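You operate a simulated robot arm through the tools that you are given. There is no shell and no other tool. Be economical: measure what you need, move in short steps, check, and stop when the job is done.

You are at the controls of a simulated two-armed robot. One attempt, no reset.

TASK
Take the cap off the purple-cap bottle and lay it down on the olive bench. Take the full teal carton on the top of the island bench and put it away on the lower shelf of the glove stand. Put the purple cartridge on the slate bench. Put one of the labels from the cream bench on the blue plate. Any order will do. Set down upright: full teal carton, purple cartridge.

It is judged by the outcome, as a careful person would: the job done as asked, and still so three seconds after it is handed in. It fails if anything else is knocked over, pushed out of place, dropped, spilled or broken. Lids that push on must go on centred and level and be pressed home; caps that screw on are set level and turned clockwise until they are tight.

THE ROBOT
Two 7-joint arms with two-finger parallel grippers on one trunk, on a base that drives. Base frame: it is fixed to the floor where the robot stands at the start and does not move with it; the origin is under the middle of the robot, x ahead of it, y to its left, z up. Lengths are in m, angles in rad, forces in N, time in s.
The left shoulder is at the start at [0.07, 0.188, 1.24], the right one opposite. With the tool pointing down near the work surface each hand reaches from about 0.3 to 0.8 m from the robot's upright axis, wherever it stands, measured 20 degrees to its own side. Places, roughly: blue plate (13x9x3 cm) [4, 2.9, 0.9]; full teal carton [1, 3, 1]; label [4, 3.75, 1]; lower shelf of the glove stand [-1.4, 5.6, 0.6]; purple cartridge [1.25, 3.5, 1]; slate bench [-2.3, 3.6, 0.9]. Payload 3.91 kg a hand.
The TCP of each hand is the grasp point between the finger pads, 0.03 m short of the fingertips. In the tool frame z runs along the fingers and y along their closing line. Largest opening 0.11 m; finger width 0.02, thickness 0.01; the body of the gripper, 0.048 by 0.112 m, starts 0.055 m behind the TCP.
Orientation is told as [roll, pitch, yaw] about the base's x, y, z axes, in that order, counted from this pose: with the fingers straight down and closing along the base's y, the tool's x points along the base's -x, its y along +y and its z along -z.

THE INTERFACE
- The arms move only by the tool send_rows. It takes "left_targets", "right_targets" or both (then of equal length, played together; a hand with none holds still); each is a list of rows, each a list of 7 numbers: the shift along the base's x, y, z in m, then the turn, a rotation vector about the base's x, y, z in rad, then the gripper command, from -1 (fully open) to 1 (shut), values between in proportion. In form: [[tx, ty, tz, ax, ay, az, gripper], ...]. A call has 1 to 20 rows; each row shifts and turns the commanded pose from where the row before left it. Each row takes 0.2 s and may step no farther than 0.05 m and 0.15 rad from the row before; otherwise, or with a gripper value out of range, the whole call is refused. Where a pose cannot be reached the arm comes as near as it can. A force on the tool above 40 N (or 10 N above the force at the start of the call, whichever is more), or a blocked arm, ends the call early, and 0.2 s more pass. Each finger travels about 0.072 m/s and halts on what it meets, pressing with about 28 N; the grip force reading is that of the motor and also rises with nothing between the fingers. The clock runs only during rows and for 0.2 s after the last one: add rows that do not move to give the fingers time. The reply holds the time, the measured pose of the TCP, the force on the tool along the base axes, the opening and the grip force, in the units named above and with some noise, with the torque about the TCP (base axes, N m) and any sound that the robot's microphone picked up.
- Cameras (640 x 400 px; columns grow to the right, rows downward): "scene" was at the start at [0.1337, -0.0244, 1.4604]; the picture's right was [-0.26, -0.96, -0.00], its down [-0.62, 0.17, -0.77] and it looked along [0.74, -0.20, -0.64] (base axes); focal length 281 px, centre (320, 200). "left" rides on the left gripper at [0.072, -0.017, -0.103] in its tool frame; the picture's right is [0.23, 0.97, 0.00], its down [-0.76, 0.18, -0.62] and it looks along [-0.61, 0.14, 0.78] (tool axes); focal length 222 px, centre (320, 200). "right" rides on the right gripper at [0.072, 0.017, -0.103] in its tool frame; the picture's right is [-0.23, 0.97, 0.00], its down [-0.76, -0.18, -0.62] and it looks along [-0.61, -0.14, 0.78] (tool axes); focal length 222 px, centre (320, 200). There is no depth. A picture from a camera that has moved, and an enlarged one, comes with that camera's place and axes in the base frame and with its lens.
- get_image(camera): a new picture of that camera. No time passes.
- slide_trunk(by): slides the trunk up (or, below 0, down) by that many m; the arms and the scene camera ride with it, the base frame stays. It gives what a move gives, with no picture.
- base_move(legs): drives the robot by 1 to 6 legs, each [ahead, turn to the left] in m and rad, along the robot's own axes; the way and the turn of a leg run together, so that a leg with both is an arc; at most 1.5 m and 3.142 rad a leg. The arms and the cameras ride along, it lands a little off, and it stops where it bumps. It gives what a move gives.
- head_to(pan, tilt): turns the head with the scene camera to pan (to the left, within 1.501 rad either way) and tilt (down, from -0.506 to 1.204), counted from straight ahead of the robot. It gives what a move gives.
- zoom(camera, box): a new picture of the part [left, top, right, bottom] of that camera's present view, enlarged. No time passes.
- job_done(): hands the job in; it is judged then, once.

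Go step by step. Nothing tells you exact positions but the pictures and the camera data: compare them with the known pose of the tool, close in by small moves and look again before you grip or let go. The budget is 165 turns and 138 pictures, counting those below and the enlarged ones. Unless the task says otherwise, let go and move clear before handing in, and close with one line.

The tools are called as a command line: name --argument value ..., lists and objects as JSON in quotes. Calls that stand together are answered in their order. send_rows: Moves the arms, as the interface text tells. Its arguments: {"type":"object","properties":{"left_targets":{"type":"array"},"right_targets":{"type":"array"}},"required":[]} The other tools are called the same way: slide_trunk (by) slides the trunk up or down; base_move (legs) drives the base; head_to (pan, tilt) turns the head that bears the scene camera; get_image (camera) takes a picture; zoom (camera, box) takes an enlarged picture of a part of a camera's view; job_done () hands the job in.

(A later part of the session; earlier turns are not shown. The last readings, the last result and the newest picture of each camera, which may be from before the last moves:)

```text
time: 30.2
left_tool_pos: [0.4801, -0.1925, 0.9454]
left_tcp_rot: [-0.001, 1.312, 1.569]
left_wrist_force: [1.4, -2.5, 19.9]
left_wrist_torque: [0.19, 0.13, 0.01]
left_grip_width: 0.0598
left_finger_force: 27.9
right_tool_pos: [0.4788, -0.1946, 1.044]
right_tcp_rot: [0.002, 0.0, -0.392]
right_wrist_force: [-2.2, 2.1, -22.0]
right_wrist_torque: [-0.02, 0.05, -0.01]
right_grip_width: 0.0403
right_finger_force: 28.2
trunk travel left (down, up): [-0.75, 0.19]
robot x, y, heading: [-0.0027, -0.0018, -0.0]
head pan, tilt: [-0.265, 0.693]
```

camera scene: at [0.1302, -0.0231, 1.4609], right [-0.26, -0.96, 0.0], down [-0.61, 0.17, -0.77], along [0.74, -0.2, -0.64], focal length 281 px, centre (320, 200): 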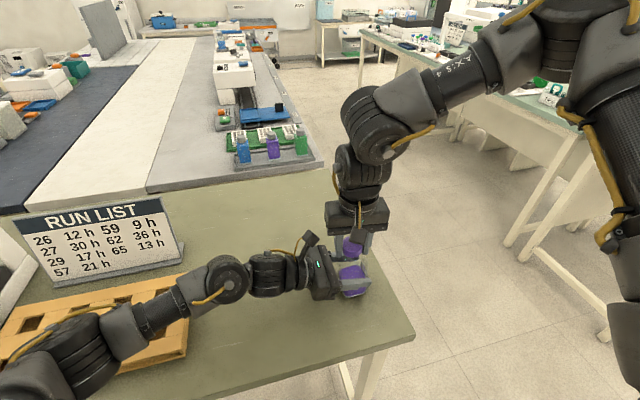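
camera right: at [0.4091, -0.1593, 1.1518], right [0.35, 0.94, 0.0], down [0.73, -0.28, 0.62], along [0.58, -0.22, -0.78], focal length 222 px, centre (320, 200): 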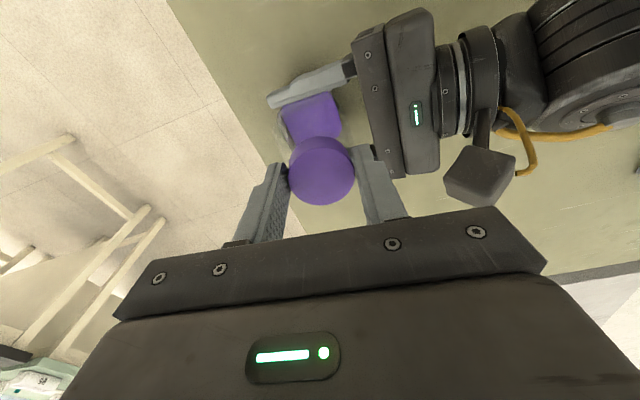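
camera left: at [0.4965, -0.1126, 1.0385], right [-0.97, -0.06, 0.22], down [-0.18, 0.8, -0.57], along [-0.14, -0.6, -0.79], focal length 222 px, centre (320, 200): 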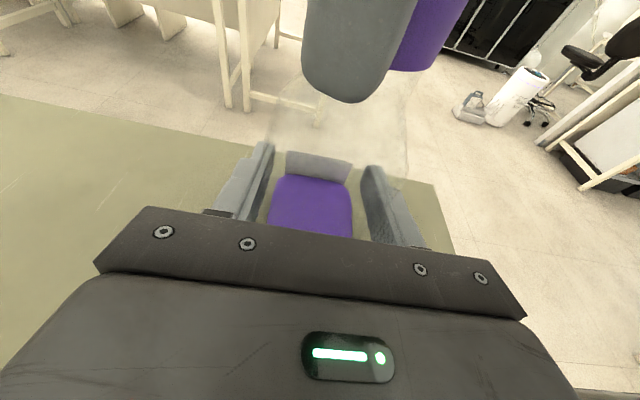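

send_rows --right_targets '[[0, 0, -0.004, 0, 0, 0, 0.7], [0, 0, 0, 0, 0, 0, 0], [0, 0, 0, 0, 0, 0, -0.2], [0, 0, 0, 0, 0, -0.15, -0.2], [0, 0, 0, 0, 0, -0.15, -0.2], [0, 0, 0, 0, 0, -0.15, -0.2], [0, 0, 0, 0, 0, -0.15, -0.2], [0, 0, 0, 0, 0, -0.15, -0.2], [0, 0, 0, 0, 0, -0.15, -0.2], [0, 0, 0, 0, 0, -0.15, -0.2], [0, 0, 0, 0, 0, -0.15, -0.2], [0, 0, 0, 0, 0, -0.15, -0.2], [0, 0, 0, 0, 0, -0.15, -0.2], [0, 0, 0, 0, 0, -0.15, -0.2], [0, 0, 0, 0, 0, -0.15, -0.2], [0, 0, 0, 0, 0, 0, -0.2]]'

send_rows --right_targets '[[0, 0, -0.001, 0, 0, 0, -0.2], [0, 0, 0, 0, 0, 0, 0.1], [0, 0, 0, 0, 0, 0, 0.5], [0, 0, 0, 0, 0, 0, 0.8], [0, 0, 0.0002, 0, 0, 0.15, 0.8], [0, 0, 0.0002, 0, 0, 0.15, 0.8], [0, 0, 0.0002, 0, 0, 0.15, 0.8], [0, 0, 0.0002, 0, 0, 0.15, 0.8], [0, 0, 0.0002, 0, 0, 0.15, 0.8], [0, 0, 0.0002, 0, 0, 0.15, 0.8], [0, 0, 0.0002, 0, 0, 0.15, 0.8], [0, 0, 0.0002, 0, 0, 0.15, 0.8], [0, 0, 0.0002, 0, 0, 0.15, 0.8], [0, 0, 0.0002, 0, 0, 0.15, 0.8], [0, 0, 0.0002, 0, 0, 0.15, 0.8], [0, 0, 0.0002, 0, 0, 0.15, 0.8], [0, 0, 0.002, 0, 0, 0, 0.8], [0, 0, 0.002, 0, 0, 0, 0.8]]'

zoom --camera "right" --box '[230, 80, 422, 230]'

```text
time: 33.6
left_tool_pos: [0.4797, -0.1936, 0.9443]
left_tcp_rot: [0.007, 1.306, 1.576]
left_wrist_force: [-0.4, 0.2, -1.6]
left_wrist_torque: [0.02, 0.0, -0.02]
left_grip_width: 0.0598
left_finger_force: 28.4
right_tool_pos: [0.4775, -0.1943, 1.0408]
right_tcp_rot: [0.004, -0.001, -2.192]
right_wrist_force: [-0.7, 0.5, -0.5]
right_wrist_torque: [0.02, -0.05, 0.03]
right_grip_width: 0.0661
right_finger_force: 0.0
trunk travel left (down, up): [-0.75, 0.19]
robot x, y, heading: [0.0019, 0.0018, 0.001]
head pan, tilt: [-0.265, 0.693]
```

```text
time: 37.4
left_tool_pos: [0.4791, -0.1916, 0.9435]
left_tcp_rot: [0.007, 1.306, 1.574]
left_wrist_force: [0.9, 0.3, -0.5]
left_wrist_torque: [-0.06, 0.05, 0.02]
left_grip_width: 0.0599
left_finger_force: 27.5
right_tool_pos: [0.4779, -0.1939, 1.0472]
right_tcp_rot: [0.003, -0.001, -0.392]
right_wrist_force: [-1.5, -0.8, 0.2]
right_wrist_torque: [0.02, 0.01, 0.0]
right_grip_width: 0.041
right_finger_force: 27.8
trunk travel left (down, up): [-0.75, 0.19]
robot x, y, heading: [0.0011, 0.0021, -0.002]
head pan, tilt: [-0.265, 0.693]
```

```text
2.67 times, centred on (326, 155) of right
camera zoom: at [0.418, -0.151, 1.1499], right [0.58, 0.81, 0.0], down [0.63, -0.46, 0.62], along [0.51, -0.36, -0.78], focal length 592 px, centre (304, 320)
```

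zoom: 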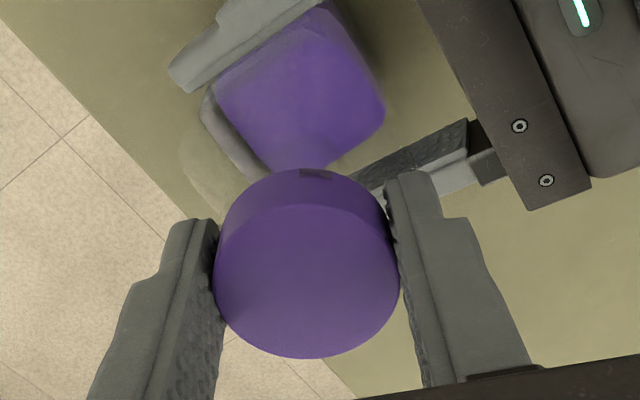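

The pull is now zero, so the cap has come free. I'll lift it and check.

send_rows --right_targets '[[0, 0, 0.01, 0, 0, 0, 0.8], [0, 0, 0.02, 0, 0, 0, 0.8], [0, 0, 0.03, 0, 0, 0, 0.8], [0, 0, 0.03, 0, 0, 0, 0.8], [0, 0, 0.0, 0, 0, 0, 0.8]]'

get_image --camera "scene"

get_image --camera "left"

```text
time: 38.6
left_tool_pos: [0.48, -0.1934, 0.9425]
left_tcp_rot: [0.008, 1.308, 1.577]
left_wrist_force: [0.0, 0.3, -1.4]
left_wrist_torque: [0.04, -0.03, 0.0]
left_grip_width: 0.0601
left_finger_force: 28.3
right_tool_pos: [0.4792, -0.195, 1.1368]
right_tcp_rot: [0.004, -0.003, -0.392]
right_wrist_force: [-0.4, -0.3, 0.1]
right_wrist_torque: [-0.02, -0.01, -0.01]
right_grip_width: 0.0411
right_finger_force: 28.3
trunk travel left (down, up): [-0.75, 0.19]
robot x, y, heading: [-0.0017, -0.0019, 0.001]
head pan, tilt: [-0.265, 0.693]
```

```text
102 pictures are left
camera scene: at [0.1347, -0.0249, 1.4603], right [-0.26, -0.96, 0.0], down [-0.62, 0.17, -0.77], along [0.74, -0.2, -0.64], focal length 281 px, centre (320, 200)
```

scene: 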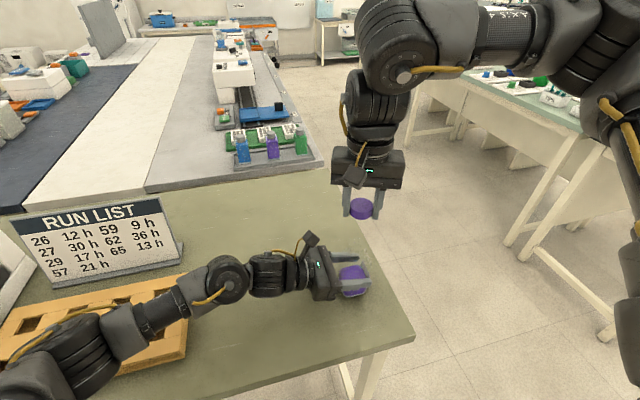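

```text
101 pictures are left
camera left: at [0.4964, -0.1131, 1.0382], right [-0.97, -0.06, 0.22], down [-0.18, 0.8, -0.57], along [-0.14, -0.6, -0.79], focal length 222 px, centre (320, 200)
```

left: 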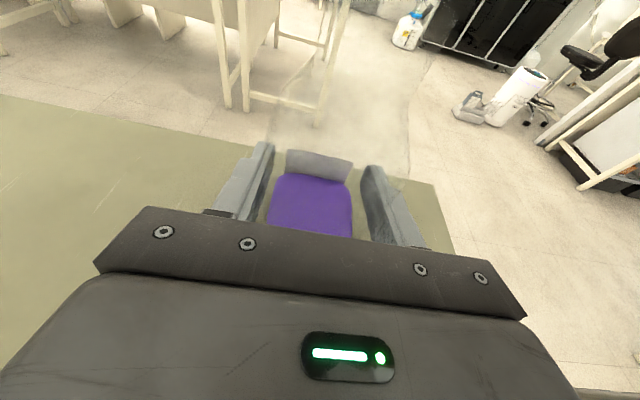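

send_rows --right_targets '[[0.036, 0.009, 0, 0, 0, 0, 0.8], [0.035, 0.009, 0, 0, 0, 0, 0.8], [0.035, 0.009, 0, 0, 0, 0, 0.8], [0.035, 0.008, 0, 0, 0, 0, 0.8], [0, 0, -0.04, 0, 0, 0, 0.8], [0, 0, -0.04, 0, 0, 0, 0.8], [0, 0, -0.04, 0, 0, 0, 0.8], [0, 0, -0.04, 0, 0, 0, 0.8], [0, 0, -0.04, 0, 0, 0, 0.8], [0, 0, 0, 0, 0, 0, 0.8]]'

get_image --camera "right"

zoom --camera "scene" --box '[260, 120, 452, 240]'

```text
time: 40.8
left_tool_pos: [0.4779, -0.1929, 0.9444]
left_tcp_rot: [0.005, 1.307, 1.573]
left_wrist_force: [-0.7, 0.2, -1.0]
left_wrist_torque: [0.03, -0.02, 0.02]
left_grip_width: 0.06
left_finger_force: 28.3
right_tool_pos: [0.6195, -0.1595, 0.9386]
right_tcp_rot: [0.004, -0.004, -0.393]
right_wrist_force: [-1.2, -0.1, 0.9]
right_wrist_torque: [-0.03, 0.02, 0.01]
right_grip_width: 0.0406
right_finger_force: 28.0
trunk travel left (down, up): [-0.75, 0.19]
robot x, y, heading: [0.0001, 0.0028, -0.0]
head pan, tilt: [-0.265, 0.693]
```

```text
100 pictures are left
camera right: at [0.5595, -0.1168, 1.0417], right [0.58, 0.81, 0.0], down [0.63, -0.46, 0.62], along [0.51, -0.36, -0.78], focal length 222 px, centre (320, 200)
```

right: 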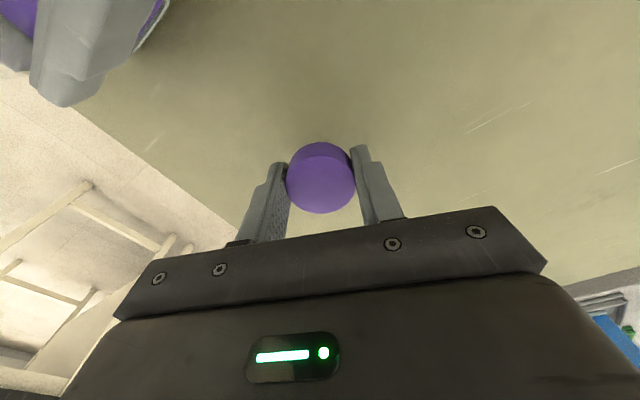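

```text
3.33 times, centred on (356, 180) of scene
camera zoom: at [0.1331, -0.0241, 1.4605], right [-0.26, -0.96, 0.0], down [-0.62, 0.17, -0.77], along [0.74, -0.2, -0.64], focal length 936 px, centre (200, 267)
```

zoom: 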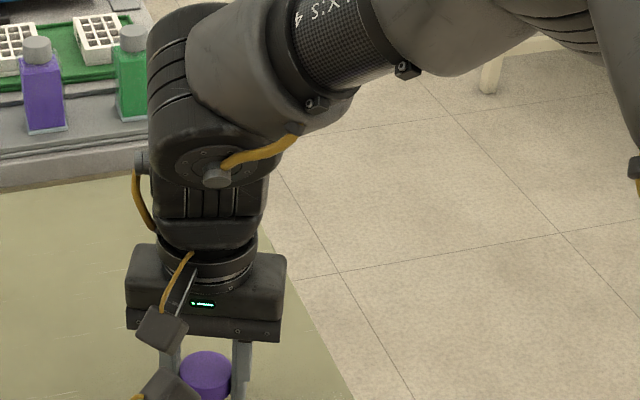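

send_rows --right_targets '[[0, 0, -0.01, 0, 0, 0, 0.8], [0, 0, -0.01, 0, 0, 0, 0.8], [0, 0, -0.004, 0, 0, 0, 0.8], [0, 0, -0.003, 0, 0, 0, 0.8], [0, 0, 0, 0, 0, 0, 0.8]]'

```text
time: 42.0
left_tool_pos: [0.478, -0.1935, 0.9436]
left_tcp_rot: [0.006, 1.307, 1.576]
left_wrist_force: [0.1, 0.0, -1.4]
left_wrist_torque: [0.02, -0.01, 0.05]
left_grip_width: 0.0601
left_finger_force: 28.2
right_tool_pos: [0.6204, -0.1588, 0.91]
right_tcp_rot: [0.004, -0.004, -0.392]
right_wrist_force: [0.1, -1.0, 5.4]
right_wrist_torque: [-0.12, 0.08, 0.01]
right_grip_width: 0.0403
right_finger_force: 27.5
trunk travel left (down, up): [-0.75, 0.19]
robot x, y, heading: [-0.0028, -0.0008, -0.006]
head pan, tilt: [-0.265, 0.693]
```

send_rows --right_targets '[[0, 0, 0, 0, 0, 0, 0.1], [0, 0, 0, 0, 0, 0, -0.2], [0, 0, 0, 0, 0, 0, -0.2], [0, 0, 0.03, 0, 0, 0, -0.2], [0, 0, 0.04, 0, 0, 0, -0.2], [0, 0, 0.04, 0, 0, 0, -0.2], [0, 0, 0.04, 0, 0, 0, -0.2], [0, 0, 0.04, 0, 0, 0, -0.2], [0, 0, 0, 0, 0, 0, -0.2]]'

get_image --camera "right"

```text
time: 44.0
left_tool_pos: [0.4815, -0.193, 0.9439]
left_tcp_rot: [0.009, 1.308, 1.578]
left_wrist_force: [0.1, 0.3, -1.6]
left_wrist_torque: [0.0, -0.01, -0.01]
left_grip_width: 0.0597
left_finger_force: 27.9
right_tool_pos: [0.6211, -0.1593, 1.1]
right_tcp_rot: [0.003, -0.003, -0.393]
right_wrist_force: [-0.1, -0.3, -0.1]
right_wrist_torque: [0.03, 0.02, 0.0]
right_grip_width: 0.0661
right_finger_force: 0.1
trunk travel left (down, up): [-0.75, 0.19]
robot x, y, heading: [-0.0034, 0.0027, -0.0]
head pan, tilt: [-0.265, 0.693]
```

```text
98 pictures are left
camera right: at [0.5611, -0.1169, 1.2047], right [0.58, 0.81, 0.0], down [0.63, -0.46, 0.62], along [0.51, -0.36, -0.78], focal length 222 px, centre (320, 200)
```

right: 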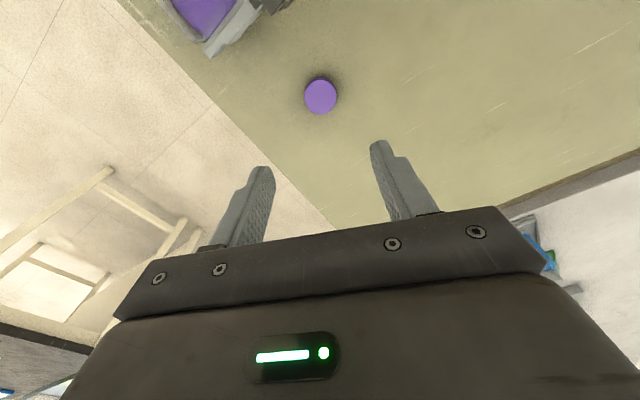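

zoom --camera "right" --box '[140, 0, 300, 100]'

zoom --camera "scene" --box '[290, 220, 418, 310]'

```text
4.00 times, centred on (220, 50) of right
camera zoom: at [0.5611, -0.1169, 1.2047], right [0.58, 0.81, 0.0], down [0.63, -0.46, 0.62], along [0.51, -0.36, -0.78], focal length 888 px, centre (720, 800)
```

zoom: 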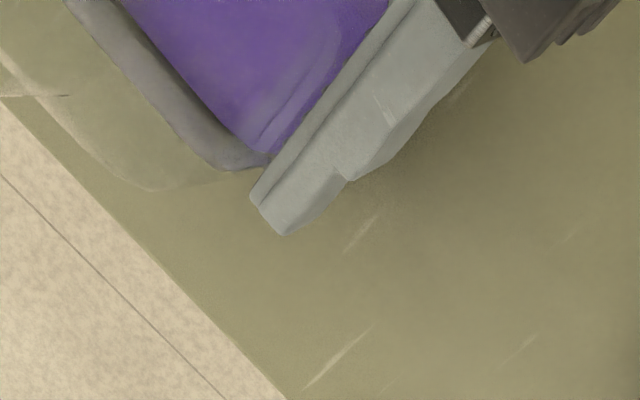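

```text
4.44 times, centred on (354, 265) of scene
camera zoom: at [0.135, -0.0249, 1.4602], right [-0.26, -0.96, 0.0], down [-0.62, 0.17, -0.77], along [0.74, -0.2, -0.64], focal length 1248 px, centre (169, -89)
```

zoom: 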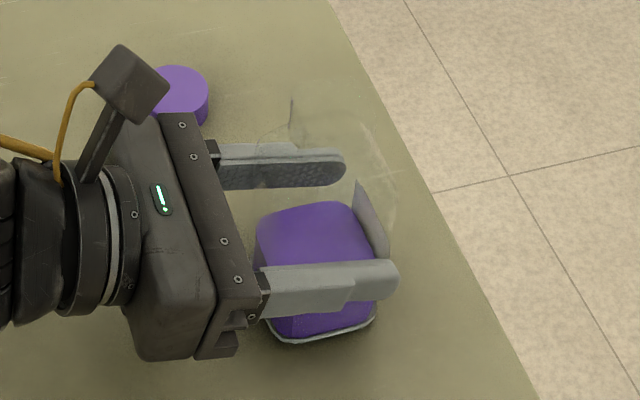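

The bottle appears upright on the bench, about 5 mm from where it stood. I'll open the left hand and back it straight out.

send_rows --left_targets '[[0, 0, 0, 0, 0, 0, 0], [0, 0, 0, 0, 0, 0, -0.2], [0, 0, 0, 0, 0, 0, -0.5], [0, 0, 0, 0, 0, 0, -0.5], [0, 0.02, 0.005, 0, 0, 0, -0.5], [0, 0.03, 0.01, 0, 0, 0, -0.5], [0, 0.03, 0.02, 0, 0, 0, -0.5], [0, 0.03, 0.04, 0, 0, 0, -0.5], [0, 0, 0.04, 0, 0, 0, -0.5]]'

get_image --camera "left"

get_image --camera "scene"

```text
time: 46.0
left_tool_pos: [0.4779, -0.0796, 1.0577]
left_tcp_rot: [0.009, 1.303, 1.577]
left_wrist_force: [-0.8, -0.2, 0.3]
left_wrist_torque: [0.01, -0.03, 0.01]
left_grip_width: 0.0824
left_finger_force: 0.1
right_tool_pos: [0.6216, -0.1595, 1.1014]
right_tcp_rot: [0.005, -0.002, -0.392]
right_wrist_force: [0.3, 1.0, -0.1]
right_wrist_torque: [0.0, 0.0, 0.01]
right_grip_width: 0.0662
right_finger_force: 0.0
trunk travel left (down, up): [-0.75, 0.19]
robot x, y, heading: [-0.0008, 0.0012, -0.002]
head pan, tilt: [-0.265, 0.693]
```

```text
95 pictures are left
camera left: at [0.4945, -0.0015, 1.1523], right [-0.97, -0.06, 0.22], down [-0.18, 0.8, -0.57], along [-0.14, -0.6, -0.79], focal length 222 px, centre (320, 200)
```

left: 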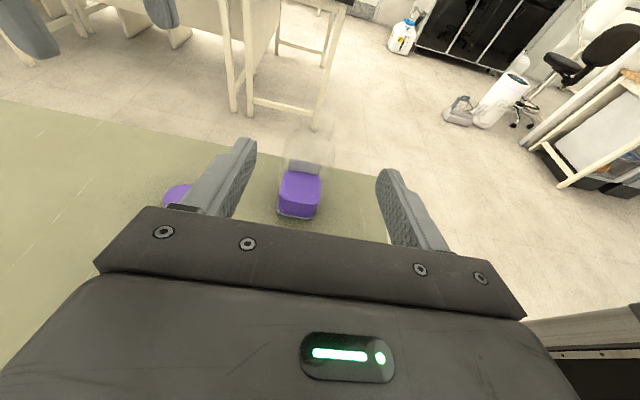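

```text
94 pictures are left
camera scene: at [0.1335, -0.0254, 1.4603], right [-0.26, -0.96, 0.0], down [-0.62, 0.17, -0.77], along [0.74, -0.2, -0.64], focal length 281 px, centre (320, 200)
```

scene: 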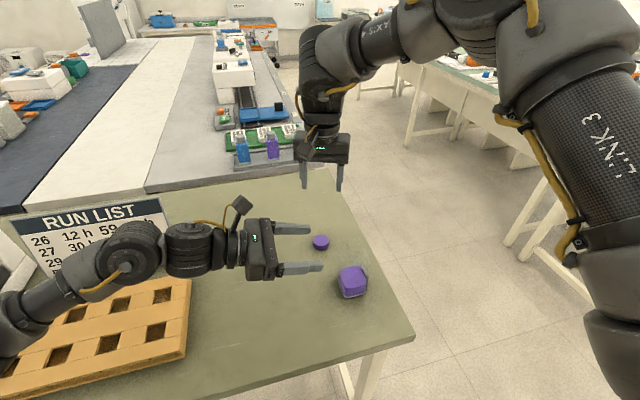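

The bottle is open and upright, and the cap lies on the olive bench. Next I'll tuck both arms back and look around to plan the drive.

send_rows --left_targets '[[0, 0.02, 0.045, 0, 0, 0, -0.5], [0, 0.02, 0.045, 0, 0, 0, -0.5], [0, 0.02, 0.045, 0, 0, 0, -0.5], [-0.01, 0.015, 0, 0.0724, -0.0724, -0.0944, -1], [-0.01, 0.015, 0, 0.0724, -0.0724, -0.0944, -1], [-0.01, 0.015, 0, 0.0724, -0.0724, -0.0944, -1], [-0.01, 0.015, 0, 0.0724, -0.0724, -0.0944, -1], [-0.01, 0.015, 0, 0.0724, -0.0724, -0.0944, -1], [-0.01, 0.015, 0, 0.0724, -0.0724, -0.0944, -1], [-0.01, 0.015, 0, 0.0724, -0.0724, -0.0944, -1], [-0.01, 0.015, 0, 0.0724, -0.0724, -0.0944, -1], [-0.01, 0.015, 0, 0.0724, -0.0724, -0.0944, -1], [-0.01, 0.015, 0, 0.0724, -0.0724, -0.0944, -1], [-0.01, 0.015, 0, 0.0724, -0.0724, -0.0944, -1], [-0.01, 0.015, 0, 0.0724, -0.0724, -0.0944, -1], [-0.01, 0.015, 0, 0.0724, -0.0724, -0.0944, -1], [-0.01, 0.015, 0, 0.0724, -0.0724, -0.0944, -1]]' --right_targets '[[0, 0, 0.03, 0, 0, 0, -0.5], [0, 0, 0.03, 0, 0, 0, -0.5], [0, 0, 0.03, 0, 0, 0, -0.5], [-0.02, -0.003, 0, 0, 0, 0.028, -1], [-0.02, -0.003, 0, 0, 0, 0.028, -1], [-0.02, -0.003, 0, 0, 0, 0.028, -1], [-0.02, -0.003, 0, 0, 0, 0.028, -1], [-0.02, -0.003, 0, 0, 0, 0.028, -1], [-0.02, -0.003, 0, 0, 0, 0.028, -1], [-0.02, -0.003, 0, 0, 0, 0.028, -1], [-0.02, -0.003, 0, 0, 0, 0.028, -1], [-0.02, -0.003, 0, 0, 0, 0.028, -1], [-0.02, -0.003, 0, 0, 0, 0.028, -1], [-0.02, -0.003, 0, 0, 0, 0.028, -1], [-0.02, -0.003, 0, 0, 0, 0.028, -1], [-0.02, -0.003, 0, 0, 0, 0.028, -1], [-0.02, -0.003, 0, 0, 0, 0.028, -1]]'

head_to --pan 1.3 --tilt 0.2

get_image --camera "scene"

head_to --pan 0.3 --tilt 0.2

get_image --camera "scene"

```text
time: 49.6
left_tool_pos: [0.3375, 0.1889, 1.1955]
left_tcp_rot: [0.005, -0.003, 0.0]
left_wrist_force: [0.4, 0.1, 0.1]
left_wrist_torque: [0.01, 0.02, 0.01]
left_grip_width: 0.1099
left_finger_force: 0.0
right_tool_pos: [0.3283, -0.1955, 1.1855]
right_tcp_rot: [0.006, -0.005, -0.002]
right_wrist_force: [-0.3, 0.3, 1.0]
right_wrist_torque: [0.01, 0.0, -0.02]
right_grip_width: 0.1098
right_finger_force: 0.0
right hand out of reach, approached as far as the arm can: row 2, 3
trunk travel left (down, up): [-0.75, 0.19]
robot x, y, heading: [0.0016, -0.0004, -0.004]
head pan, tilt: [-0.265, 0.693]
```

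```text
time: 51.2
left_tool_pos: [0.3373, 0.188, 1.1957]
left_tcp_rot: [0.002, -0.002, 0.002]
left_wrist_force: [0.2, 0.4, 0.8]
left_wrist_torque: [0.0, 0.02, -0.04]
left_grip_width: 0.1101
left_finger_force: 0.0
right_tool_pos: [0.329, -0.1936, 1.1861]
right_tcp_rot: [0.004, -0.002, -0.003]
right_wrist_force: [0.3, 0.8, -0.3]
right_wrist_torque: [0.02, 0.0, -0.02]
right_grip_width: 0.1097
right_finger_force: 0.0
trunk travel left (down, up): [-0.75, 0.19]
robot x, y, heading: [0.0012, -0.0021, 0.007]
head pan, tilt: [1.3, 0.201]
```

```text
93 pictures are left
camera scene: at [0.0764, 0.0878, 1.5052], right [0.96, -0.27, 0.0], down [-0.05, -0.19, -0.98], along [0.26, 0.94, -0.2], focal length 281 px, centre (320, 200)
```

scene: 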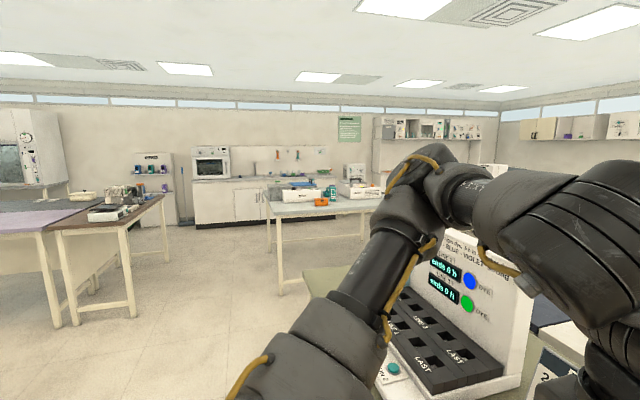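

```text
time: 52.5
left_tool_pos: [0.3384, 0.1875, 1.1957]
left_tcp_rot: [0.003, -0.001, 0.001]
left_wrist_force: [0.4, -1.1, 0.4]
left_wrist_torque: [0.03, -0.01, 0.03]
left_grip_width: 0.11
left_finger_force: 0.0
right_tool_pos: [0.3291, -0.1944, 1.1876]
right_tcp_rot: [0.003, -0.003, -0.002]
right_wrist_force: [0.3, -0.2, 0.3]
right_wrist_torque: [-0.02, 0.01, 0.01]
right_grip_width: 0.1102
right_finger_force: 0.1
trunk travel left (down, up): [-0.75, 0.19]
robot x, y, heading: [0.0002, -0.0015, -0.001]
head pan, tilt: [0.3, 0.201]
```

```text
92 pictures are left
camera scene: at [0.1405, 0.0257, 1.5052], right [0.3, -0.96, 0.0], down [-0.19, -0.06, -0.98], along [0.94, 0.29, -0.2], focal length 281 px, centre (320, 200)
```

scene: 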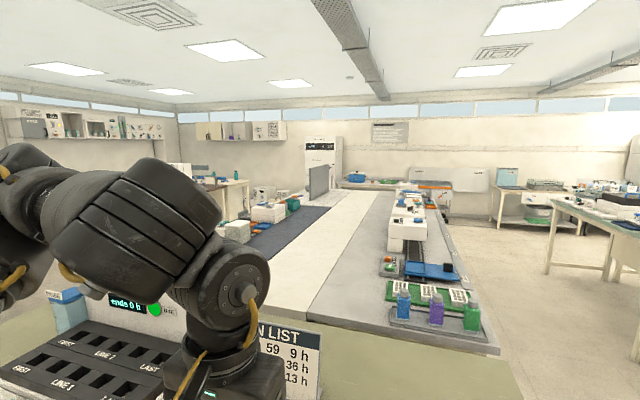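

I see the island with the teal carton at about (1.0, 3.0), and the glove stand on the far wall. I'll turn left and drive clear of the olive bench, then look again.

base_move --legs '[[0, 1.75], [1.4, 0]]'

head_to --pan -0.3 --tilt 0.35

get_image --camera "scene"

head_to --pan 0.7 --tilt 0.35

get_image --camera "scene"

```text
time: 63.7
left_tool_pos: [-0.5019, 1.6621, 1.1953]
left_tcp_rot: [0.001, -0.002, 1.752]
left_wrist_force: [0.3, -0.3, -0.7]
left_wrist_torque: [-0.02, 0.05, 0.02]
left_grip_width: 0.1097
left_finger_force: 0.0
right_tool_pos: [-0.1244, 1.7221, 1.1859]
right_tcp_rot: [0.004, -0.003, 1.751]
right_wrist_force: [0.5, 0.0, 0.3]
right_wrist_torque: [-0.02, -0.04, -0.01]
right_grip_width: 0.1102
right_finger_force: 0.1
trunk travel left (down, up): [-0.75, 0.19]
robot x, y, heading: [-0.2551, 1.36, 1.752]
head pan, tilt: [0.3, 0.201]
```

```text
time: 64.7
left_tool_pos: [-0.5026, 1.6624, 1.1943]
left_tcp_rot: [0.001, -0.003, 1.753]
left_wrist_force: [-0.1, 1.4, 0.8]
left_wrist_torque: [0.0, 0.03, 0.04]
left_grip_width: 0.1102
left_finger_force: 0.1
right_tool_pos: [-0.124, 1.7224, 1.1859]
right_tcp_rot: [0.004, -0.002, 1.75]
right_wrist_force: [0.0, 0.2, 0.5]
right_wrist_torque: [0.0, 0.01, 0.0]
right_grip_width: 0.1102
right_finger_force: 0.0
trunk travel left (down, up): [-0.75, 0.19]
robot x, y, heading: [-0.2574, 1.3654, 1.753]
head pan, tilt: [-0.3, 0.351]
```

```text
91 pictures are left
camera scene: at [-0.253, 1.5035, 1.4913], right [0.99, -0.12, 0.0], down [-0.04, -0.34, -0.94], along [0.11, 0.93, -0.34], focal length 281 px, centre (320, 200)
```

scene: 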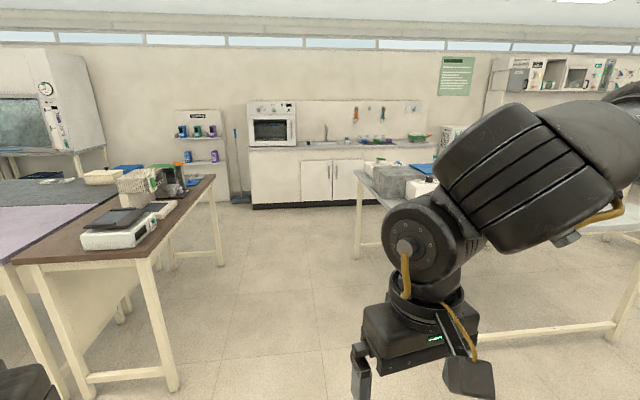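

```text
time: 65.9
left_tool_pos: [-0.5023, 1.6629, 1.1941]
left_tcp_rot: [0.002, -0.001, 1.751]
left_wrist_force: [-1.3, 1.0, 0.2]
left_wrist_torque: [0.03, 0.0, -0.02]
left_grip_width: 0.1098
left_finger_force: 0.0
right_tool_pos: [-0.1252, 1.7223, 1.1867]
right_tcp_rot: [0.003, -0.004, 1.751]
right_wrist_force: [-0.4, -0.1, -1.2]
right_wrist_torque: [-0.03, 0.01, -0.02]
right_grip_width: 0.11
right_finger_force: 0.1
trunk travel left (down, up): [-0.75, 0.19]
robot x, y, heading: [-0.2508, 1.3659, 1.753]
head pan, tilt: [0.7, 0.351]
```

```text
90 pictures are left
camera scene: at [-0.3357, 1.4706, 1.4912], right [0.64, 0.77, 0.0], down [0.27, -0.22, -0.94], along [-0.72, 0.6, -0.34], focal length 281 px, centre (320, 200)
```

scene: 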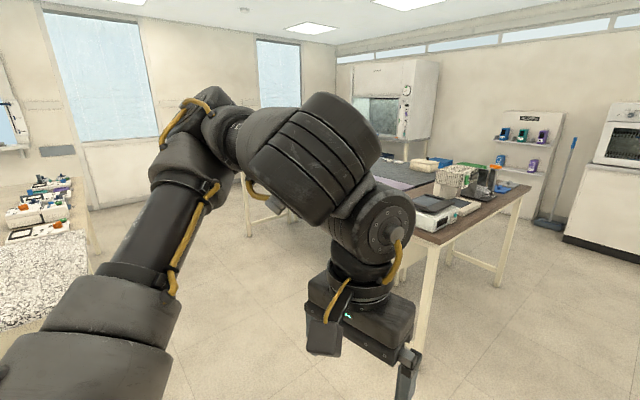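

The aisle runs between the island (left edge x≈0.3) and the brown bench. I'll drive round to the island's front side, facing +y with x near 0.8.

base_move --legs '[[0.4, 0], [0, -1.62], [1.13, 0], [0, 1.438]]'

head_to --pan 0 --tilt 0.5

get_image --camera "scene"

```text
time: 81.2
left_tool_pos: [0.5904, 2.2263, 1.1951]
left_tcp_rot: [0.001, 0.0, 1.562]
left_wrist_force: [0.1, 0.2, 0.7]
left_wrist_torque: [-0.05, 0.0, 0.0]
left_grip_width: 0.1099
left_finger_force: 0.0
right_tool_pos: [0.9731, 2.2132, 1.186]
right_tcp_rot: [0.004, 0.001, 1.559]
right_wrist_force: [0.4, 0.3, 0.1]
right_wrist_torque: [-0.03, 0.01, 0.01]
right_grip_width: 0.1099
right_finger_force: 0.2
trunk travel left (down, up): [-0.75, 0.19]
robot x, y, heading: [0.7769, 1.8862, 1.56]
head pan, tilt: [0.7, 0.351]
```

```text
time: 82.3
left_tool_pos: [0.5896, 2.2266, 1.1961]
left_tcp_rot: [0.003, 0.001, 1.561]
left_wrist_force: [-0.6, 0.1, 0.1]
left_wrist_torque: [-0.02, 0.0, -0.02]
left_grip_width: 0.1098
left_finger_force: 0.1
right_tool_pos: [0.9725, 2.2131, 1.1857]
right_tcp_rot: [0.003, -0.001, 1.559]
right_wrist_force: [0.3, -0.6, 1.0]
right_wrist_torque: [0.01, 0.03, 0.01]
right_grip_width: 0.1103
right_finger_force: 0.1
trunk travel left (down, up): [-0.75, 0.19]
robot x, y, heading: [0.7772, 1.8901, 1.563]
head pan, tilt: [0.0, 0.499]
```

```text
89 pictures are left
camera scene: at [0.7772, 2.0251, 1.4776], right [1.0, -0.01, 0.0], down [-0.01, -0.48, -0.88], along [0.01, 0.88, -0.48], focal length 281 px, centre (320, 200)
```

scene: 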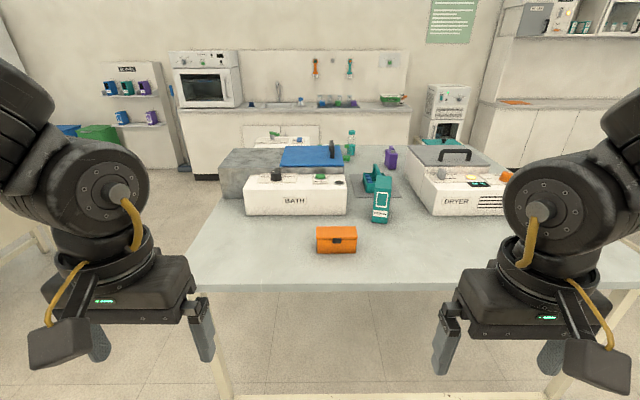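

zoom --camera "scene" --box '[300, 120, 460, 220]'

zoom --camera "scene" --box '[80, 50, 200, 170]'

```text
4.00 times, centred on (380, 170) of scene
camera zoom: at [0.7772, 2.0251, 1.4776], right [1.0, -0.01, 0.0], down [-0.01, -0.48, -0.88], along [0.01, 0.88, -0.48], focal length 1123 px, centre (80, 320)
```

zoom: 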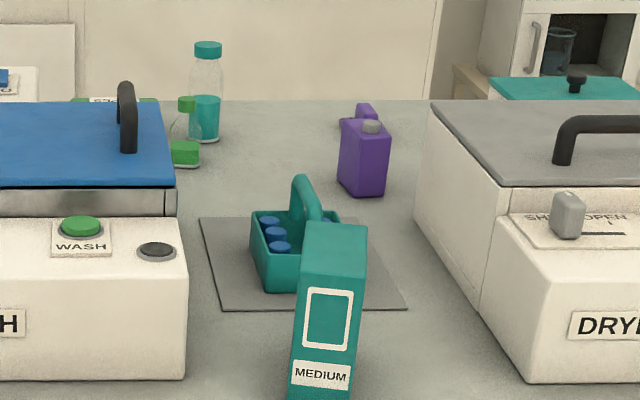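

```text
3.33 times, centred on (140, 110) of scene
camera zoom: at [0.7772, 2.0251, 1.4776], right [1.0, -0.01, 0.0], down [-0.01, -0.48, -0.88], along [0.01, 0.88, -0.48], focal length 936 px, centre (920, 500)
```

zoom: 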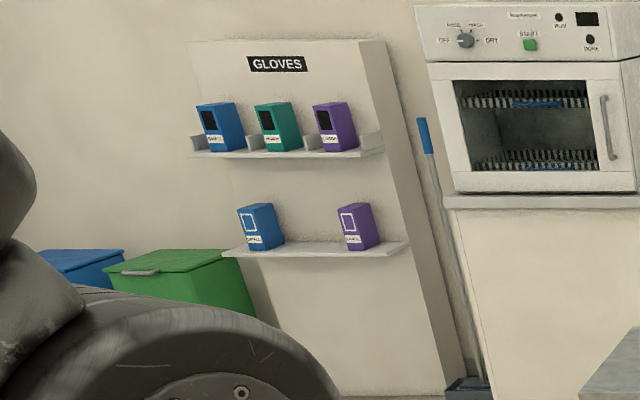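

The carton stands at about (1.02, 2.95), its top near z 1.04, with a caddy right behind it. The gap for it on the glove stand's lower shelf is between the blue and purple cartons. I'll move up to the edge and look again.

base_move --legs '[[0.36, 0.008]]'

head_to --pan -0.25 --tilt 0.6

get_image --camera "scene"

get_image --camera "right"

```text
time: 84.6
left_tool_pos: [0.5895, 2.58, 1.1953]
left_tcp_rot: [0.001, -0.002, 1.569]
left_wrist_force: [-0.5, -0.1, -0.7]
left_wrist_torque: [0.01, 0.01, 0.02]
left_grip_width: 0.11
left_finger_force: 0.1
right_tool_pos: [0.9726, 2.5692, 1.1864]
right_tcp_rot: [0.002, -0.002, 1.566]
right_wrist_force: [0.2, -0.5, -0.2]
right_wrist_torque: [-0.02, 0.01, -0.05]
right_grip_width: 0.1099
right_finger_force: 0.0
trunk travel left (down, up): [-0.75, 0.19]
robot x, y, heading: [0.7737, 2.2415, 1.569]
head pan, tilt: [0.0, 0.499]
```

```text
time: 85.3
left_tool_pos: [0.5888, 2.5805, 1.1953]
left_tcp_rot: [0.002, 0.0, 1.57]
left_wrist_force: [0.0, 0.7, -0.5]
left_wrist_torque: [0.01, 0.0, 0.01]
left_grip_width: 0.1099
left_finger_force: 0.1
right_tool_pos: [0.9712, 2.5701, 1.1866]
right_tcp_rot: [0.003, -0.003, 1.567]
right_wrist_force: [-0.3, -0.5, -0.3]
right_wrist_torque: [-0.01, -0.03, 0.0]
right_grip_width: 0.1098
right_finger_force: 0.0
trunk travel left (down, up): [-0.75, 0.19]
robot x, y, heading: [0.7747, 2.2411, 1.57]
head pan, tilt: [-0.25, 0.6]
```

```text
86 pictures are left
camera scene: at [0.8, 2.3755, 1.4684], right [0.97, -0.25, 0.0], down [-0.14, -0.55, -0.82], along [0.2, 0.8, -0.57], focal length 281 px, centre (320, 200)
```

scene: 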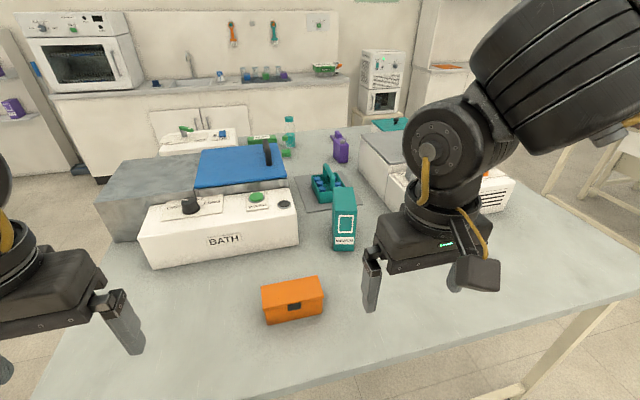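

```text
85 pictures are left
camera right: at [0.9552, 2.4975, 1.2894], right [-0.97, 0.23, 0.0], down [0.18, 0.76, 0.62], along [0.14, 0.61, -0.78], focal length 222 px, centre (320, 200)
```

right: 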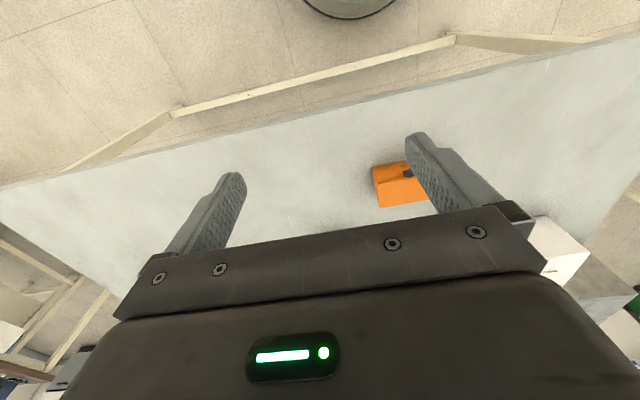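

I'll take the carton with the right hand tilted about 60° forward, so the same grip also fits under the upper shelf of the stand. First I'll tilt the hand and bring it in front of the carton.

send_rows --right_targets '[[0.006, 0.018, -0.008, 0.15, 0, 0, -1], [0.006, 0.018, -0.008, 0.15, 0, 0, -1], [0.006, 0.018, -0.008, 0.15, 0, 0, -1], [0.006, 0.018, -0.008, 0.15, 0, 0, -1], [0.006, 0.018, -0.008, 0.15, 0, 0, -1], [0.006, 0.018, -0.008, 0.15, 0, 0, -1], [0.006, 0.018, -0.008, 0.15, 0, 0, -1], [0.004, 0.02, -0.008, 0, 0, 0, -1], [0, 0, 0, 0, 0, 0, -1]]'

get_image --camera "right"

zoom --camera "scene" --box '[280, 140, 440, 260]'

```text
time: 87.3
left_tool_pos: [0.5898, 2.5792, 1.1955]
left_tcp_rot: [0.001, -0.001, 1.569]
left_wrist_force: [0.2, -0.9, -0.2]
left_wrist_torque: [-0.01, 0.02, 0.01]
left_grip_width: 0.11
left_finger_force: 0.0
right_tool_pos: [0.9724, 2.6786, 1.2024]
right_tcp_rot: [0.003, -0.59, 1.565]
right_wrist_force: [0.2, -0.5, -0.9]
right_wrist_torque: [0.0, -0.02, 0.01]
right_grip_width: 0.1101
right_finger_force: 0.1
right hand out of reach, approached as far as the arm can: row 1, 2, 3, 4, 5, 6, 7
trunk travel left (down, up): [-0.75, 0.19]
robot x, y, heading: [0.7765, 2.2417, 1.568]
head pan, tilt: [-0.25, 0.6]
```

```text
84 pictures are left
camera right: at [0.956, 2.5605, 1.248], right [-0.97, 0.19, 0.13], down [0.18, 0.29, 0.94], along [0.14, 0.94, -0.31], focal length 222 px, centre (320, 200)
```

right: 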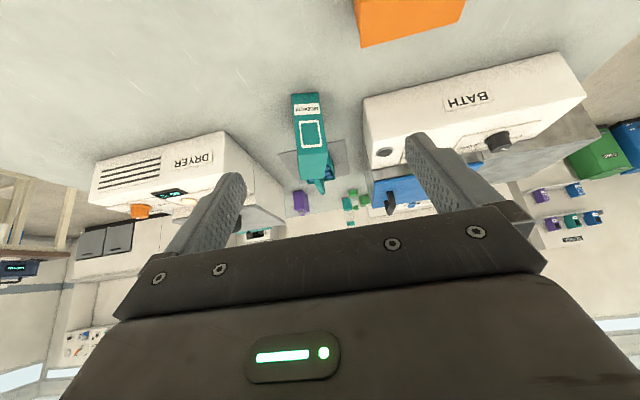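

```text
3.33 times, centred on (360, 200) of scene
camera zoom: at [0.8003, 2.3743, 1.4685], right [0.97, -0.25, 0.0], down [-0.14, -0.55, -0.83], along [0.21, 0.8, -0.56], focal length 936 px, centre (187, 200)
```

zoom: 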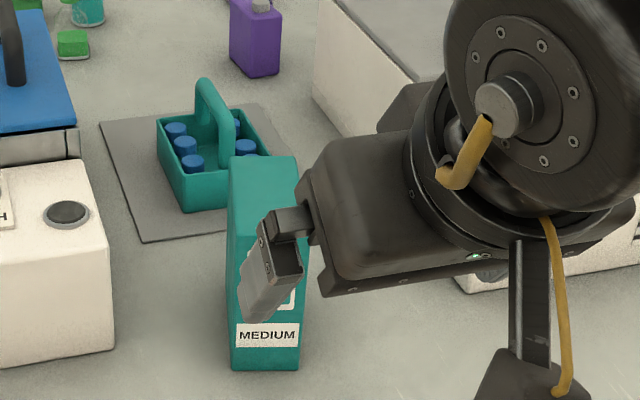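

send_rows --right_targets '[[0.01, 0.03, -0.03, 0, 0, 0, -1], [0.01, 0.03, -0.03, 0, 0, 0, -1], [0.01, 0.03, -0.03, 0, 0, 0, -1], [0.01, 0.03, -0.02, 0, 0, 0, -1], [0, 0, 0, 0.1, 0, 0, -1], [0, 0, 0, 0.1, 0, 0, -1], [0, 0, 0, 0.1, 0, 0, -1], [0, 0, 0, 0.1, 0, 0, -1], [0, 0, 0, 0, 0, 0, -1]]'

```text
time: 89.3
left_tool_pos: [0.589, 2.5795, 1.195]
left_tcp_rot: [0.002, -0.002, 1.569]
left_wrist_force: [-0.1, -1.2, -0.7]
left_wrist_torque: [0.01, -0.01, 0.02]
left_grip_width: 0.11
left_finger_force: 0.0
right_tool_pos: [0.9848, 2.7752, 1.0904]
right_tcp_rot: [0.006, -0.99, 1.565]
right_wrist_force: [-0.2, -0.4, 0.0]
right_wrist_torque: [-0.03, 0.01, -0.01]
right_grip_width: 0.11
right_finger_force: 0.0
right hand out of reach, approached as far as the arm can: row 3, 4
trunk travel left (down, up): [-0.75, 0.19]
robot x, y, heading: [0.7775, 2.2391, 1.567]
head pan, tilt: [-0.25, 0.6]
```

get_image --camera "right"

get_image --camera "scene"

```text
82 pictures are left
camera right: at [0.9682, 2.6487, 1.0858], right [-0.97, 0.12, 0.19], down [0.18, -0.1, 0.98], along [0.14, 0.99, 0.08], focal length 222 px, centre (320, 200)
```

right: 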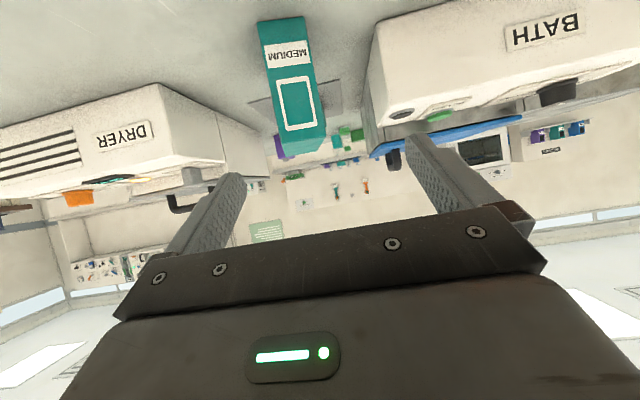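

```text
81 pictures are left
camera scene: at [0.7993, 2.3741, 1.4685], right [0.97, -0.25, 0.0], down [-0.14, -0.55, -0.83], along [0.21, 0.8, -0.56], focal length 281 px, centre (320, 200)
```

scene: 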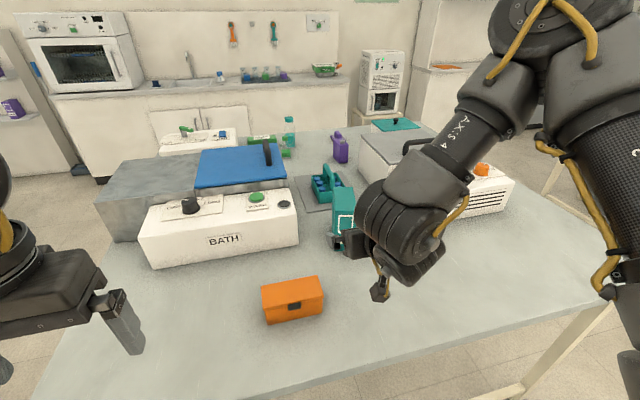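

send_rows --right_targets '[[0.011, 0.022, -0.03, 0, 0, 0, -1], [0.011, 0.022, -0.03, 0, 0, 0, -1], [0.01, 0.022, -0.03, 0, 0, 0, -1], [0, 0, 0, 0, 0, 0, -1]]'

get_image --camera "right"

```text
time: 90.3
left_tool_pos: [0.5923, 2.5801, 1.1957]
left_tcp_rot: [0.004, 0.001, 1.569]
left_wrist_force: [0.7, 0.0, 0.2]
left_wrist_torque: [0.0, 0.05, -0.02]
left_grip_width: 0.11
left_finger_force: 0.0
right_tool_pos: [1.0101, 2.8109, 1.0217]
right_tcp_rot: [0.011, -0.987, 1.56]
right_wrist_force: [0.4, 0.9, 0.9]
right_wrist_torque: [-0.02, 0.01, 0.02]
right_grip_width: 0.1102
right_finger_force: 0.0
right hand out of reach, approached as far as the arm can: row 2, 3
trunk travel left (down, up): [-0.75, 0.19]
robot x, y, heading: [0.7802, 2.2414, 1.57]
head pan, tilt: [-0.25, 0.6]
```

```text
80 pictures are left
camera right: at [0.9934, 2.6833, 1.018], right [-0.97, 0.13, 0.2], down [0.18, -0.1, 0.98], along [0.14, 0.99, 0.08], focal length 222 px, centre (320, 200)
```

right: 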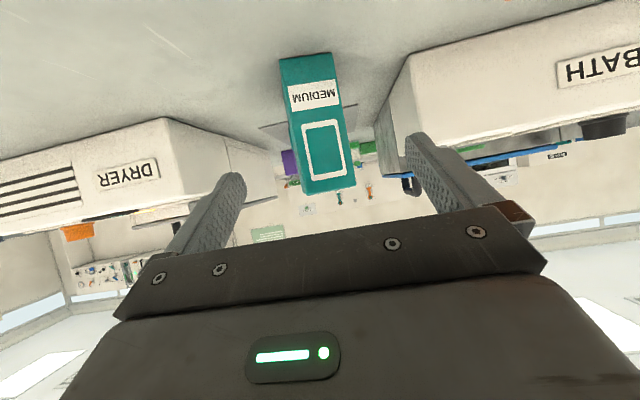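

base_move --legs '[[-0.1, 0]]'

send_rows --right_targets '[[0.003, 0.03, -0.01, 0, 0, 0, -1], [0.002, 0.03, -0.01, 0, 0, 0, -1], [0.002, 0.03, -0.01, 0, 0, 0, -1], [0, 0.03, -0.01, 0, 0, 0, -1], [0, 0, 0, 0, 0, 0, -1]]'

get_image --camera "right"

```text
time: 91.5
left_tool_pos: [0.5894, 2.4817, 1.1955]
left_tcp_rot: [0.002, -0.001, 1.57]
left_wrist_force: [0.3, 0.1, 0.5]
left_wrist_torque: [-0.03, 0.0, 0.0]
left_grip_width: 0.11
left_finger_force: 0.1
right_tool_pos: [1.0089, 2.7106, 1.0224]
right_tcp_rot: [0.008, -0.988, 1.565]
right_wrist_force: [1.1, 0.4, -0.9]
right_wrist_torque: [0.0, 0.02, -0.03]
right_grip_width: 0.1099
right_finger_force: 0.2
trunk travel left (down, up): [-0.75, 0.19]
robot x, y, heading: [0.7787, 2.1408, 1.568]
head pan, tilt: [-0.25, 0.6]
```

```text
time: 92.7
left_tool_pos: [0.5893, 2.4801, 1.1951]
left_tcp_rot: [0.003, -0.002, 1.572]
left_wrist_force: [-1.2, -0.2, 1.0]
left_wrist_torque: [0.01, -0.04, 0.0]
left_grip_width: 0.1097
left_finger_force: 0.1
right_tool_pos: [0.953, 2.7695, 0.9952]
right_tcp_rot: [0.005, -0.99, 1.56]
right_wrist_force: [-0.1, 0.1, 0.0]
right_wrist_torque: [-0.02, 0.01, -0.03]
right_grip_width: 0.1099
right_finger_force: 0.1
right hand out of reach, approached as far as the arm can: row 1, 2, 3, 4
trunk travel left (down, up): [-0.75, 0.19]
robot x, y, heading: [0.7774, 2.1407, 1.571]
head pan, tilt: [-0.25, 0.6]
```

```text
79 pictures are left
camera right: at [0.9364, 2.6432, 0.9922], right [-0.97, 0.13, 0.19], down [0.18, -0.11, 0.98], along [0.15, 0.99, 0.08], focal length 222 px, centre (320, 200)
```

right: 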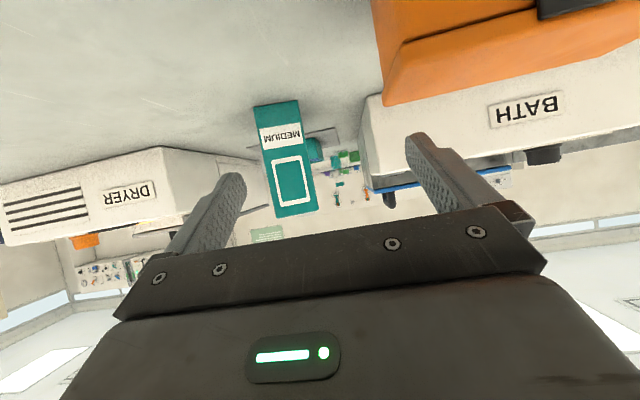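

The arm can't hold this tilt at that spot. I'll lift the hand, back off, lower the trunk so the shoulder is closer to the carton's height, and set the hand pose off the table.

send_rows --right_targets '[[0, 0, 0.035, 0, 0, 0, -1], [0, 0, 0.035, 0, 0, 0, -1], [0, 0, 0.035, 0, 0, 0, -1], [0, 0, 0, 0, 0, 0, -1]]'

base_move --legs '[[-0.4, 0]]'

slide_trunk --by -0.2

send_rows --right_targets '[[0.02, 0.04, 0.015, 0, 0, 0, -1], [0.02, 0.04, 0.015, 0, 0, 0, -1], [0.01, 0.04, 0.015, 0, 0, 0, -1], [0, 0.04, 0.015, 0, 0, 0, -1], [0, 0, 0, 0.1, 0, 0, -1], [0, 0, 0, 0.1, 0, 0, -1], [0, 0, 0, 0, 0, 0, -1]]'

```text
time: 93.7
left_tool_pos: [0.5882, 2.4816, 1.1941]
left_tcp_rot: [0.001, -0.001, 1.571]
left_wrist_force: [-0.2, -0.5, -0.3]
left_wrist_torque: [-0.03, 0.02, 0.0]
left_grip_width: 0.11
left_finger_force: 0.2
right_tool_pos: [0.9542, 2.7727, 1.1002]
right_tcp_rot: [0.007, -0.988, 1.567]
right_wrist_force: [0.4, -1.0, -1.3]
right_wrist_torque: [0.01, 0.01, -0.01]
right_grip_width: 0.1101
right_finger_force: 0.2
trunk travel left (down, up): [-0.75, 0.19]
robot x, y, heading: [0.7732, 2.1392, 1.57]
head pan, tilt: [-0.25, 0.6]
```

```text
time: 96.2
left_tool_pos: [0.5887, 2.0849, 1.1955]
left_tcp_rot: [0.003, 0.0, 1.571]
left_wrist_force: [0.4, -0.2, -0.4]
left_wrist_torque: [0.03, 0.02, 0.0]
left_grip_width: 0.1098
left_finger_force: 0.1
right_tool_pos: [0.9531, 2.3765, 1.0983]
right_tcp_rot: [0.008, -0.987, 1.566]
right_wrist_force: [-0.3, 0.1, -0.8]
right_wrist_torque: [-0.02, 0.01, 0.06]
right_grip_width: 0.1098
right_finger_force: 0.2
trunk travel left (down, up): [-0.75, 0.19]
robot x, y, heading: [0.7755, 1.7462, 1.574]
head pan, tilt: [-0.25, 0.6]
```

```text
time: 98.3
left_tool_pos: [0.5888, 2.084, 0.9951]
left_tcp_rot: [0.002, 0.001, 1.574]
left_wrist_force: [0.6, -0.1, 0.5]
left_wrist_torque: [0.02, 0.02, 0.01]
left_grip_width: 0.1101
left_finger_force: 0.0
right_tool_pos: [0.9544, 2.3743, 0.8988]
right_tcp_rot: [0.006, -0.989, 1.566]
right_wrist_force: [0.4, 0.3, 0.1]
right_wrist_torque: [0.0, 0.0, 0.0]
right_grip_width: 0.11
right_finger_force: 0.1
trunk travel left (down, up): [-0.55, 0.39]
robot x, y, heading: [0.7756, 1.7447, 1.569]
head pan, tilt: [-0.25, 0.6]
```

```text
time: 99.9
left_tool_pos: [0.5873, 2.0837, 0.9951]
left_tcp_rot: [0.002, 0.001, 1.572]
left_wrist_force: [0.8, -0.3, 0.1]
left_wrist_torque: [0.05, 0.02, 0.02]
left_grip_width: 0.1098
left_finger_force: 0.0
right_tool_pos: [0.9059, 2.4231, 0.9493]
right_tcp_rot: [0.011, -1.19, 1.565]
right_wrist_force: [0.3, -0.3, -0.6]
right_wrist_torque: [-0.02, -0.02, 0.0]
right_grip_width: 0.1099
right_finger_force: 0.0
right hand out of reach, approached as far as the arm can: row 1, 2, 3, 4
trunk travel left (down, up): [-0.55, 0.39]
robot x, y, heading: [0.772, 1.7475, 1.571]
head pan, tilt: [-0.25, 0.6]
```

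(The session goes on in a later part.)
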